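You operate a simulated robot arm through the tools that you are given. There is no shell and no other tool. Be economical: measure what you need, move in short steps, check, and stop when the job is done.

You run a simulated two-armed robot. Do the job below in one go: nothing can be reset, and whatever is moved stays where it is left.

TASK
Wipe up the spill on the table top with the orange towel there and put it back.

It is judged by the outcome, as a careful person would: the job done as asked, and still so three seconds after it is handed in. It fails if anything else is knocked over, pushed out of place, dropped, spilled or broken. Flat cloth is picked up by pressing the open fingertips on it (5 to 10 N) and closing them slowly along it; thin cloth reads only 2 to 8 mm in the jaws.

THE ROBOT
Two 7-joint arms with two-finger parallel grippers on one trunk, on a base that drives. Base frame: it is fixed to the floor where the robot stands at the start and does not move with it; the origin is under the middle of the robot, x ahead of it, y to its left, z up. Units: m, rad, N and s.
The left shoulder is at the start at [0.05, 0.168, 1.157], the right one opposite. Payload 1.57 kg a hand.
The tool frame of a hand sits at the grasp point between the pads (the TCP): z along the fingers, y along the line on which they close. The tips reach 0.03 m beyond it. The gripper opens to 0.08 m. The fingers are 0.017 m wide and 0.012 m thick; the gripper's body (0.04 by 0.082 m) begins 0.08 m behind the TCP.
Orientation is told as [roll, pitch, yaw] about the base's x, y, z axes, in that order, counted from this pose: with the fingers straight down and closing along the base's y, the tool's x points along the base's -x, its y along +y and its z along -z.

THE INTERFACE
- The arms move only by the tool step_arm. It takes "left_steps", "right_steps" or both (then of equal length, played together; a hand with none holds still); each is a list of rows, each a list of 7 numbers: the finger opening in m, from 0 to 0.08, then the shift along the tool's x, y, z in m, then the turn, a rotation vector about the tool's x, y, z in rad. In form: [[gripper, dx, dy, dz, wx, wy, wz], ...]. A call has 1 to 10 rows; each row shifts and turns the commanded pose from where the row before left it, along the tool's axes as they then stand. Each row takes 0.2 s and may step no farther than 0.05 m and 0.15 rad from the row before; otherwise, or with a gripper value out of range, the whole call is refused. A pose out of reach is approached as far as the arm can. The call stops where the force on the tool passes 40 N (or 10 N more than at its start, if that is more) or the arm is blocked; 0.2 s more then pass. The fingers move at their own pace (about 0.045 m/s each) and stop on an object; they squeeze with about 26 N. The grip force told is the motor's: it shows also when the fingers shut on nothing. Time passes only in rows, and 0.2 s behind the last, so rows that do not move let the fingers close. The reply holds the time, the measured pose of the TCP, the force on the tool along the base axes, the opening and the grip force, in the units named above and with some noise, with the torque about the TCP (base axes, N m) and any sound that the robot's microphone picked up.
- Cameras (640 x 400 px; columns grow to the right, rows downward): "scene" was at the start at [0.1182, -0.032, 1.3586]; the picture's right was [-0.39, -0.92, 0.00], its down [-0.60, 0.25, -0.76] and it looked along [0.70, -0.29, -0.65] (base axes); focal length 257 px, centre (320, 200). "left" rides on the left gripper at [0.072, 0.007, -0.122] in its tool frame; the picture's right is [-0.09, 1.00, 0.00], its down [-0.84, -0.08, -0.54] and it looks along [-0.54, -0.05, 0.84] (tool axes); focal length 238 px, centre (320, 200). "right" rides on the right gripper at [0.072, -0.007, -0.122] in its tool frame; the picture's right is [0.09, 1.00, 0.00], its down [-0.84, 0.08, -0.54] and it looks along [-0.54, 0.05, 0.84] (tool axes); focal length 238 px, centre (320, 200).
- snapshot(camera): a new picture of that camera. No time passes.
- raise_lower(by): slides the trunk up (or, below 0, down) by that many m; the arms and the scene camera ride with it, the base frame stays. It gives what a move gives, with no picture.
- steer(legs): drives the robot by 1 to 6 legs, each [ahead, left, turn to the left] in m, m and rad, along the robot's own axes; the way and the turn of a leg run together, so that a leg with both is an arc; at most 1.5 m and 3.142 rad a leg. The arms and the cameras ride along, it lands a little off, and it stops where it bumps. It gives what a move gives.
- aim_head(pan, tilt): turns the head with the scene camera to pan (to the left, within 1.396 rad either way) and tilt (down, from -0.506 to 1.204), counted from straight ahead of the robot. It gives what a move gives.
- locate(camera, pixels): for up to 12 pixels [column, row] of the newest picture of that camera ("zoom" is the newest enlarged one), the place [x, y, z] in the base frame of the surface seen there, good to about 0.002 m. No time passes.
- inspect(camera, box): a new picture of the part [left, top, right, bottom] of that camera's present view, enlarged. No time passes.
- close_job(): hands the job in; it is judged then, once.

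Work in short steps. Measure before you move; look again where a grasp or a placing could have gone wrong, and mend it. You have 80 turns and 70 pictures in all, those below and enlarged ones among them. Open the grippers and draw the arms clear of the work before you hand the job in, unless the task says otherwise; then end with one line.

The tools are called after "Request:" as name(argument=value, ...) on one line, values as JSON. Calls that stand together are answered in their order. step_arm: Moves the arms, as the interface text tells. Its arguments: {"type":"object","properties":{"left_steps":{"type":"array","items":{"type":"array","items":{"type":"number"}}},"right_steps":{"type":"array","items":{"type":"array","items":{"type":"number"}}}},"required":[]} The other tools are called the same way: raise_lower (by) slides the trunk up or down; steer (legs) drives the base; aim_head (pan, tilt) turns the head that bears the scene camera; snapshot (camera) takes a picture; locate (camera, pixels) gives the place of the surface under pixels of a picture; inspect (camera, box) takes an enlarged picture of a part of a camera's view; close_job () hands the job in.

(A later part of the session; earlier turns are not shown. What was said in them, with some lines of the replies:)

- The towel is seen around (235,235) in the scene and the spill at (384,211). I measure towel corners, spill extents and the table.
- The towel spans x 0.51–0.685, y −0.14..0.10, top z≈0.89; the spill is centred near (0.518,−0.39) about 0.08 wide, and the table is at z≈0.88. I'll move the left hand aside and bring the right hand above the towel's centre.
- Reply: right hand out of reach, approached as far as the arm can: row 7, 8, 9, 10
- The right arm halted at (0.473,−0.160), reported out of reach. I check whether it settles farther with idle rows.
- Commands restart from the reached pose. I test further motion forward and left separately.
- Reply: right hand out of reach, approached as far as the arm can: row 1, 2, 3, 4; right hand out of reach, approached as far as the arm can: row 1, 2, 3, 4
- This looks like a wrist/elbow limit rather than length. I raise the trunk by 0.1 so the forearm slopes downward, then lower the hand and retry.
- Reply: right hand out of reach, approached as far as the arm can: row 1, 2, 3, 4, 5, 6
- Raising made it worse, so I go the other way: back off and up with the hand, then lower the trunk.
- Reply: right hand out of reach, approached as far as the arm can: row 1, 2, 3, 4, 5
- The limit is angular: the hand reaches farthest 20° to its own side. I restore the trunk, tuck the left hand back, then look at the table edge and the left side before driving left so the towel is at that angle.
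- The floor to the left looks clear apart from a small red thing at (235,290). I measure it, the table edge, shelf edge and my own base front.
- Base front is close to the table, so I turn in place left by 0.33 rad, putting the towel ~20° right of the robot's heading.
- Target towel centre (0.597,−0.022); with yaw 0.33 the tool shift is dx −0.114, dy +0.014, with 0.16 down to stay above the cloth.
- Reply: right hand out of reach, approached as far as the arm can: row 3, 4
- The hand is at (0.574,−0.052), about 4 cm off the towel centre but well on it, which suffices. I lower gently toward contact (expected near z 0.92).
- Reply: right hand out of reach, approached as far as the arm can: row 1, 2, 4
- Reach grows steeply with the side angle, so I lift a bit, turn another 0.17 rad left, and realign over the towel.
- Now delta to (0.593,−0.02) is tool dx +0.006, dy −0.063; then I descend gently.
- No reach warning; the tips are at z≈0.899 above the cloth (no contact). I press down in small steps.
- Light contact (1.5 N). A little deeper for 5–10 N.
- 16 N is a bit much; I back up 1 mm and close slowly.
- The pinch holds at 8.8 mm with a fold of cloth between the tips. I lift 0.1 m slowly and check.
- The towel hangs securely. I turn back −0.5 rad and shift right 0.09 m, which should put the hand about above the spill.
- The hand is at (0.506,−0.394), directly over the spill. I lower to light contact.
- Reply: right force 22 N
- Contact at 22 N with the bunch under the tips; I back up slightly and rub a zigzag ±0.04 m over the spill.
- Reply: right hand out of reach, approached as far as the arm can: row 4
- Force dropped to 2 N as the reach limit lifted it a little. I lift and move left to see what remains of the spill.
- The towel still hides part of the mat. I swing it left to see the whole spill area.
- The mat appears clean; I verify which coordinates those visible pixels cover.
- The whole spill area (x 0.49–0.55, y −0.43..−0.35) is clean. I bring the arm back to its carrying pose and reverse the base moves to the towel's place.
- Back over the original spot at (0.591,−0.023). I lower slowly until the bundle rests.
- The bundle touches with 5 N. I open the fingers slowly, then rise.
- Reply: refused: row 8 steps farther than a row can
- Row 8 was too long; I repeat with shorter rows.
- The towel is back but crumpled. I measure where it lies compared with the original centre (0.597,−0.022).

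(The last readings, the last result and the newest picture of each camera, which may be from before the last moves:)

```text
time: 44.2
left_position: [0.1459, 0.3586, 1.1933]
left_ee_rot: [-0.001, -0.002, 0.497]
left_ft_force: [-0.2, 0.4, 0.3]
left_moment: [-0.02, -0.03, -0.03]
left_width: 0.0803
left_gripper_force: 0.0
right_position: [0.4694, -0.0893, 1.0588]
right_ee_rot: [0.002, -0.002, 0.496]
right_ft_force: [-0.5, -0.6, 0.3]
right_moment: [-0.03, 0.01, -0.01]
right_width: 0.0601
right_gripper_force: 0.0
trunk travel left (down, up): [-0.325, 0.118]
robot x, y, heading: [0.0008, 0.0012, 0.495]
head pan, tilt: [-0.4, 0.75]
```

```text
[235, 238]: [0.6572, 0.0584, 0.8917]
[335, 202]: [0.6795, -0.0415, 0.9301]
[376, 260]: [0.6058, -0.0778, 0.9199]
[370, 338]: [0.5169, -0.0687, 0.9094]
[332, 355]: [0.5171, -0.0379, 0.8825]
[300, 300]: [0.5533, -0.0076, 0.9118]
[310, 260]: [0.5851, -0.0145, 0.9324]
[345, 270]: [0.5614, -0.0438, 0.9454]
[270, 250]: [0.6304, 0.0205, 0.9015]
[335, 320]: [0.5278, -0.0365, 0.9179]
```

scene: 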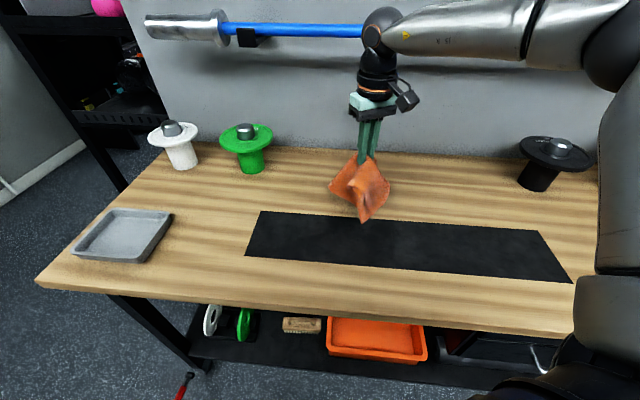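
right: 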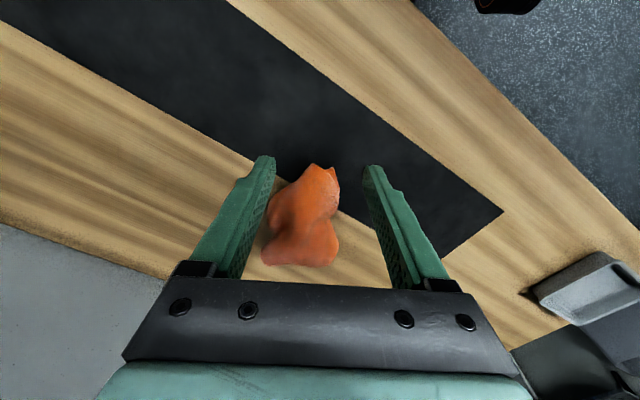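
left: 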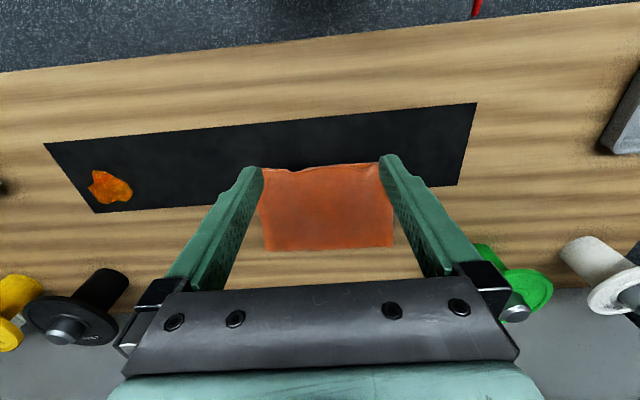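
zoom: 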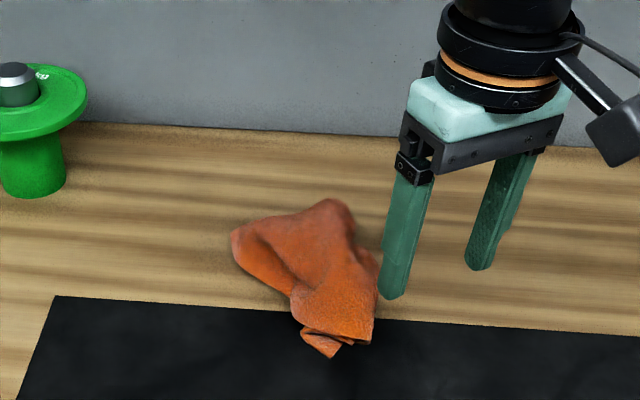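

The towel lies wholly within its original footprint, centred near (0.59,−0.015), so it is back in place. I draw the right arm back, turn to the starting heading and take a final check.

Request:
step_arm(right_steps=[[0.08, 0.04, -0.02, -0.02, 0, 0, 0], [0.08, 0.04, -0.02, -0.02, 0, 0, 0], [0.08, 0.04, -0.02, -0.02, 0, 0, 0]])

Request:
steer(legs=[[0, 0, -0.5]])

Request:
snapshot(camera="scene")

```text
time: 45.0
left_position: [0.148, 0.3584, 1.194]
left_ee_rot: [0.001, 0.001, 0.499]
left_ft_force: [0.7, 0.0, 0.3]
left_moment: [-0.01, 0.03, -0.03]
left_width: 0.0802
left_gripper_force: 0.1
right_position: [0.3914, -0.1977, 1.1168]
right_ee_rot: [0.002, 0.002, 0.497]
right_ft_force: [-0.6, -0.8, -0.4]
right_moment: [0.0, 0.01, 0.02]
right_width: 0.08
right_gripper_force: 0.1
trunk travel left (down, up): [-0.325, 0.118]
robot x, y, heading: [0.0016, 0.0015, 0.498]
head pan, tilt: [-0.4, 0.75]
```

```text
time: 46.9
left_position: [0.3052, 0.2401, 1.1925]
left_ee_rot: [0.0, 0.001, -0.017]
left_ft_force: [0.4, 1.0, -0.3]
left_moment: [0.02, -0.02, -0.01]
left_width: 0.0799
left_gripper_force: 0.0
right_position: [0.2434, -0.3627, 1.1177]
right_ee_rot: [0.001, -0.001, -0.018]
right_ft_force: [0.1, 0.2, 0.7]
right_moment: [0.0, 0.02, 0.01]
right_width: 0.0799
right_gripper_force: 0.0
trunk travel left (down, up): [-0.325, 0.118]
robot x, y, heading: [-0.0047, 0.0023, -0.015]
head pan, tilt: [-0.4, 0.75]
```

```text
43 pictures are left
```

scene: 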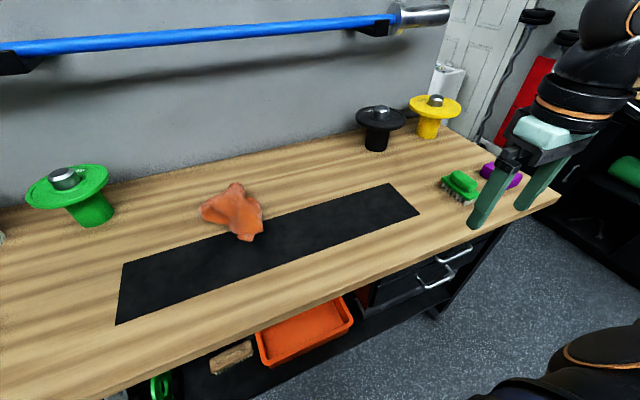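

The mat is clear and the other things are where they were; one enlarged look at the former spill spot for residue.

Request:
inspect(camera="scene", box=[300, 160, 460, 260])

```text
4.00 times, centred on (380, 210) of scene
```

zoom: 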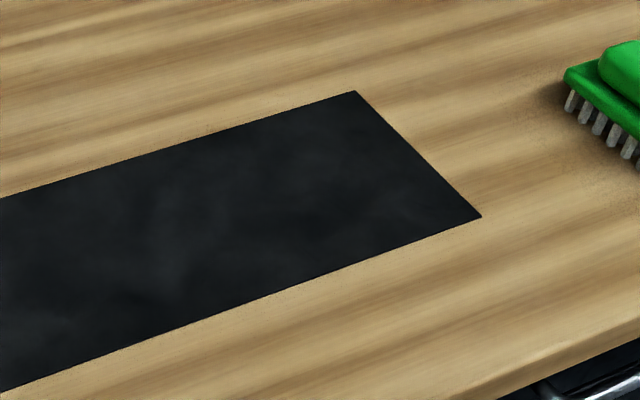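

No residue is left, the grippers are open and the arms are clear. I hand the job in.

Request:
close_job()

```text
The job is handed in.
```

The spill is wiped up, with no residue visible on the mat, and the orange towel is back inside its original spot, though crumpled rather than laid flat as it was; nothing else looks moved.
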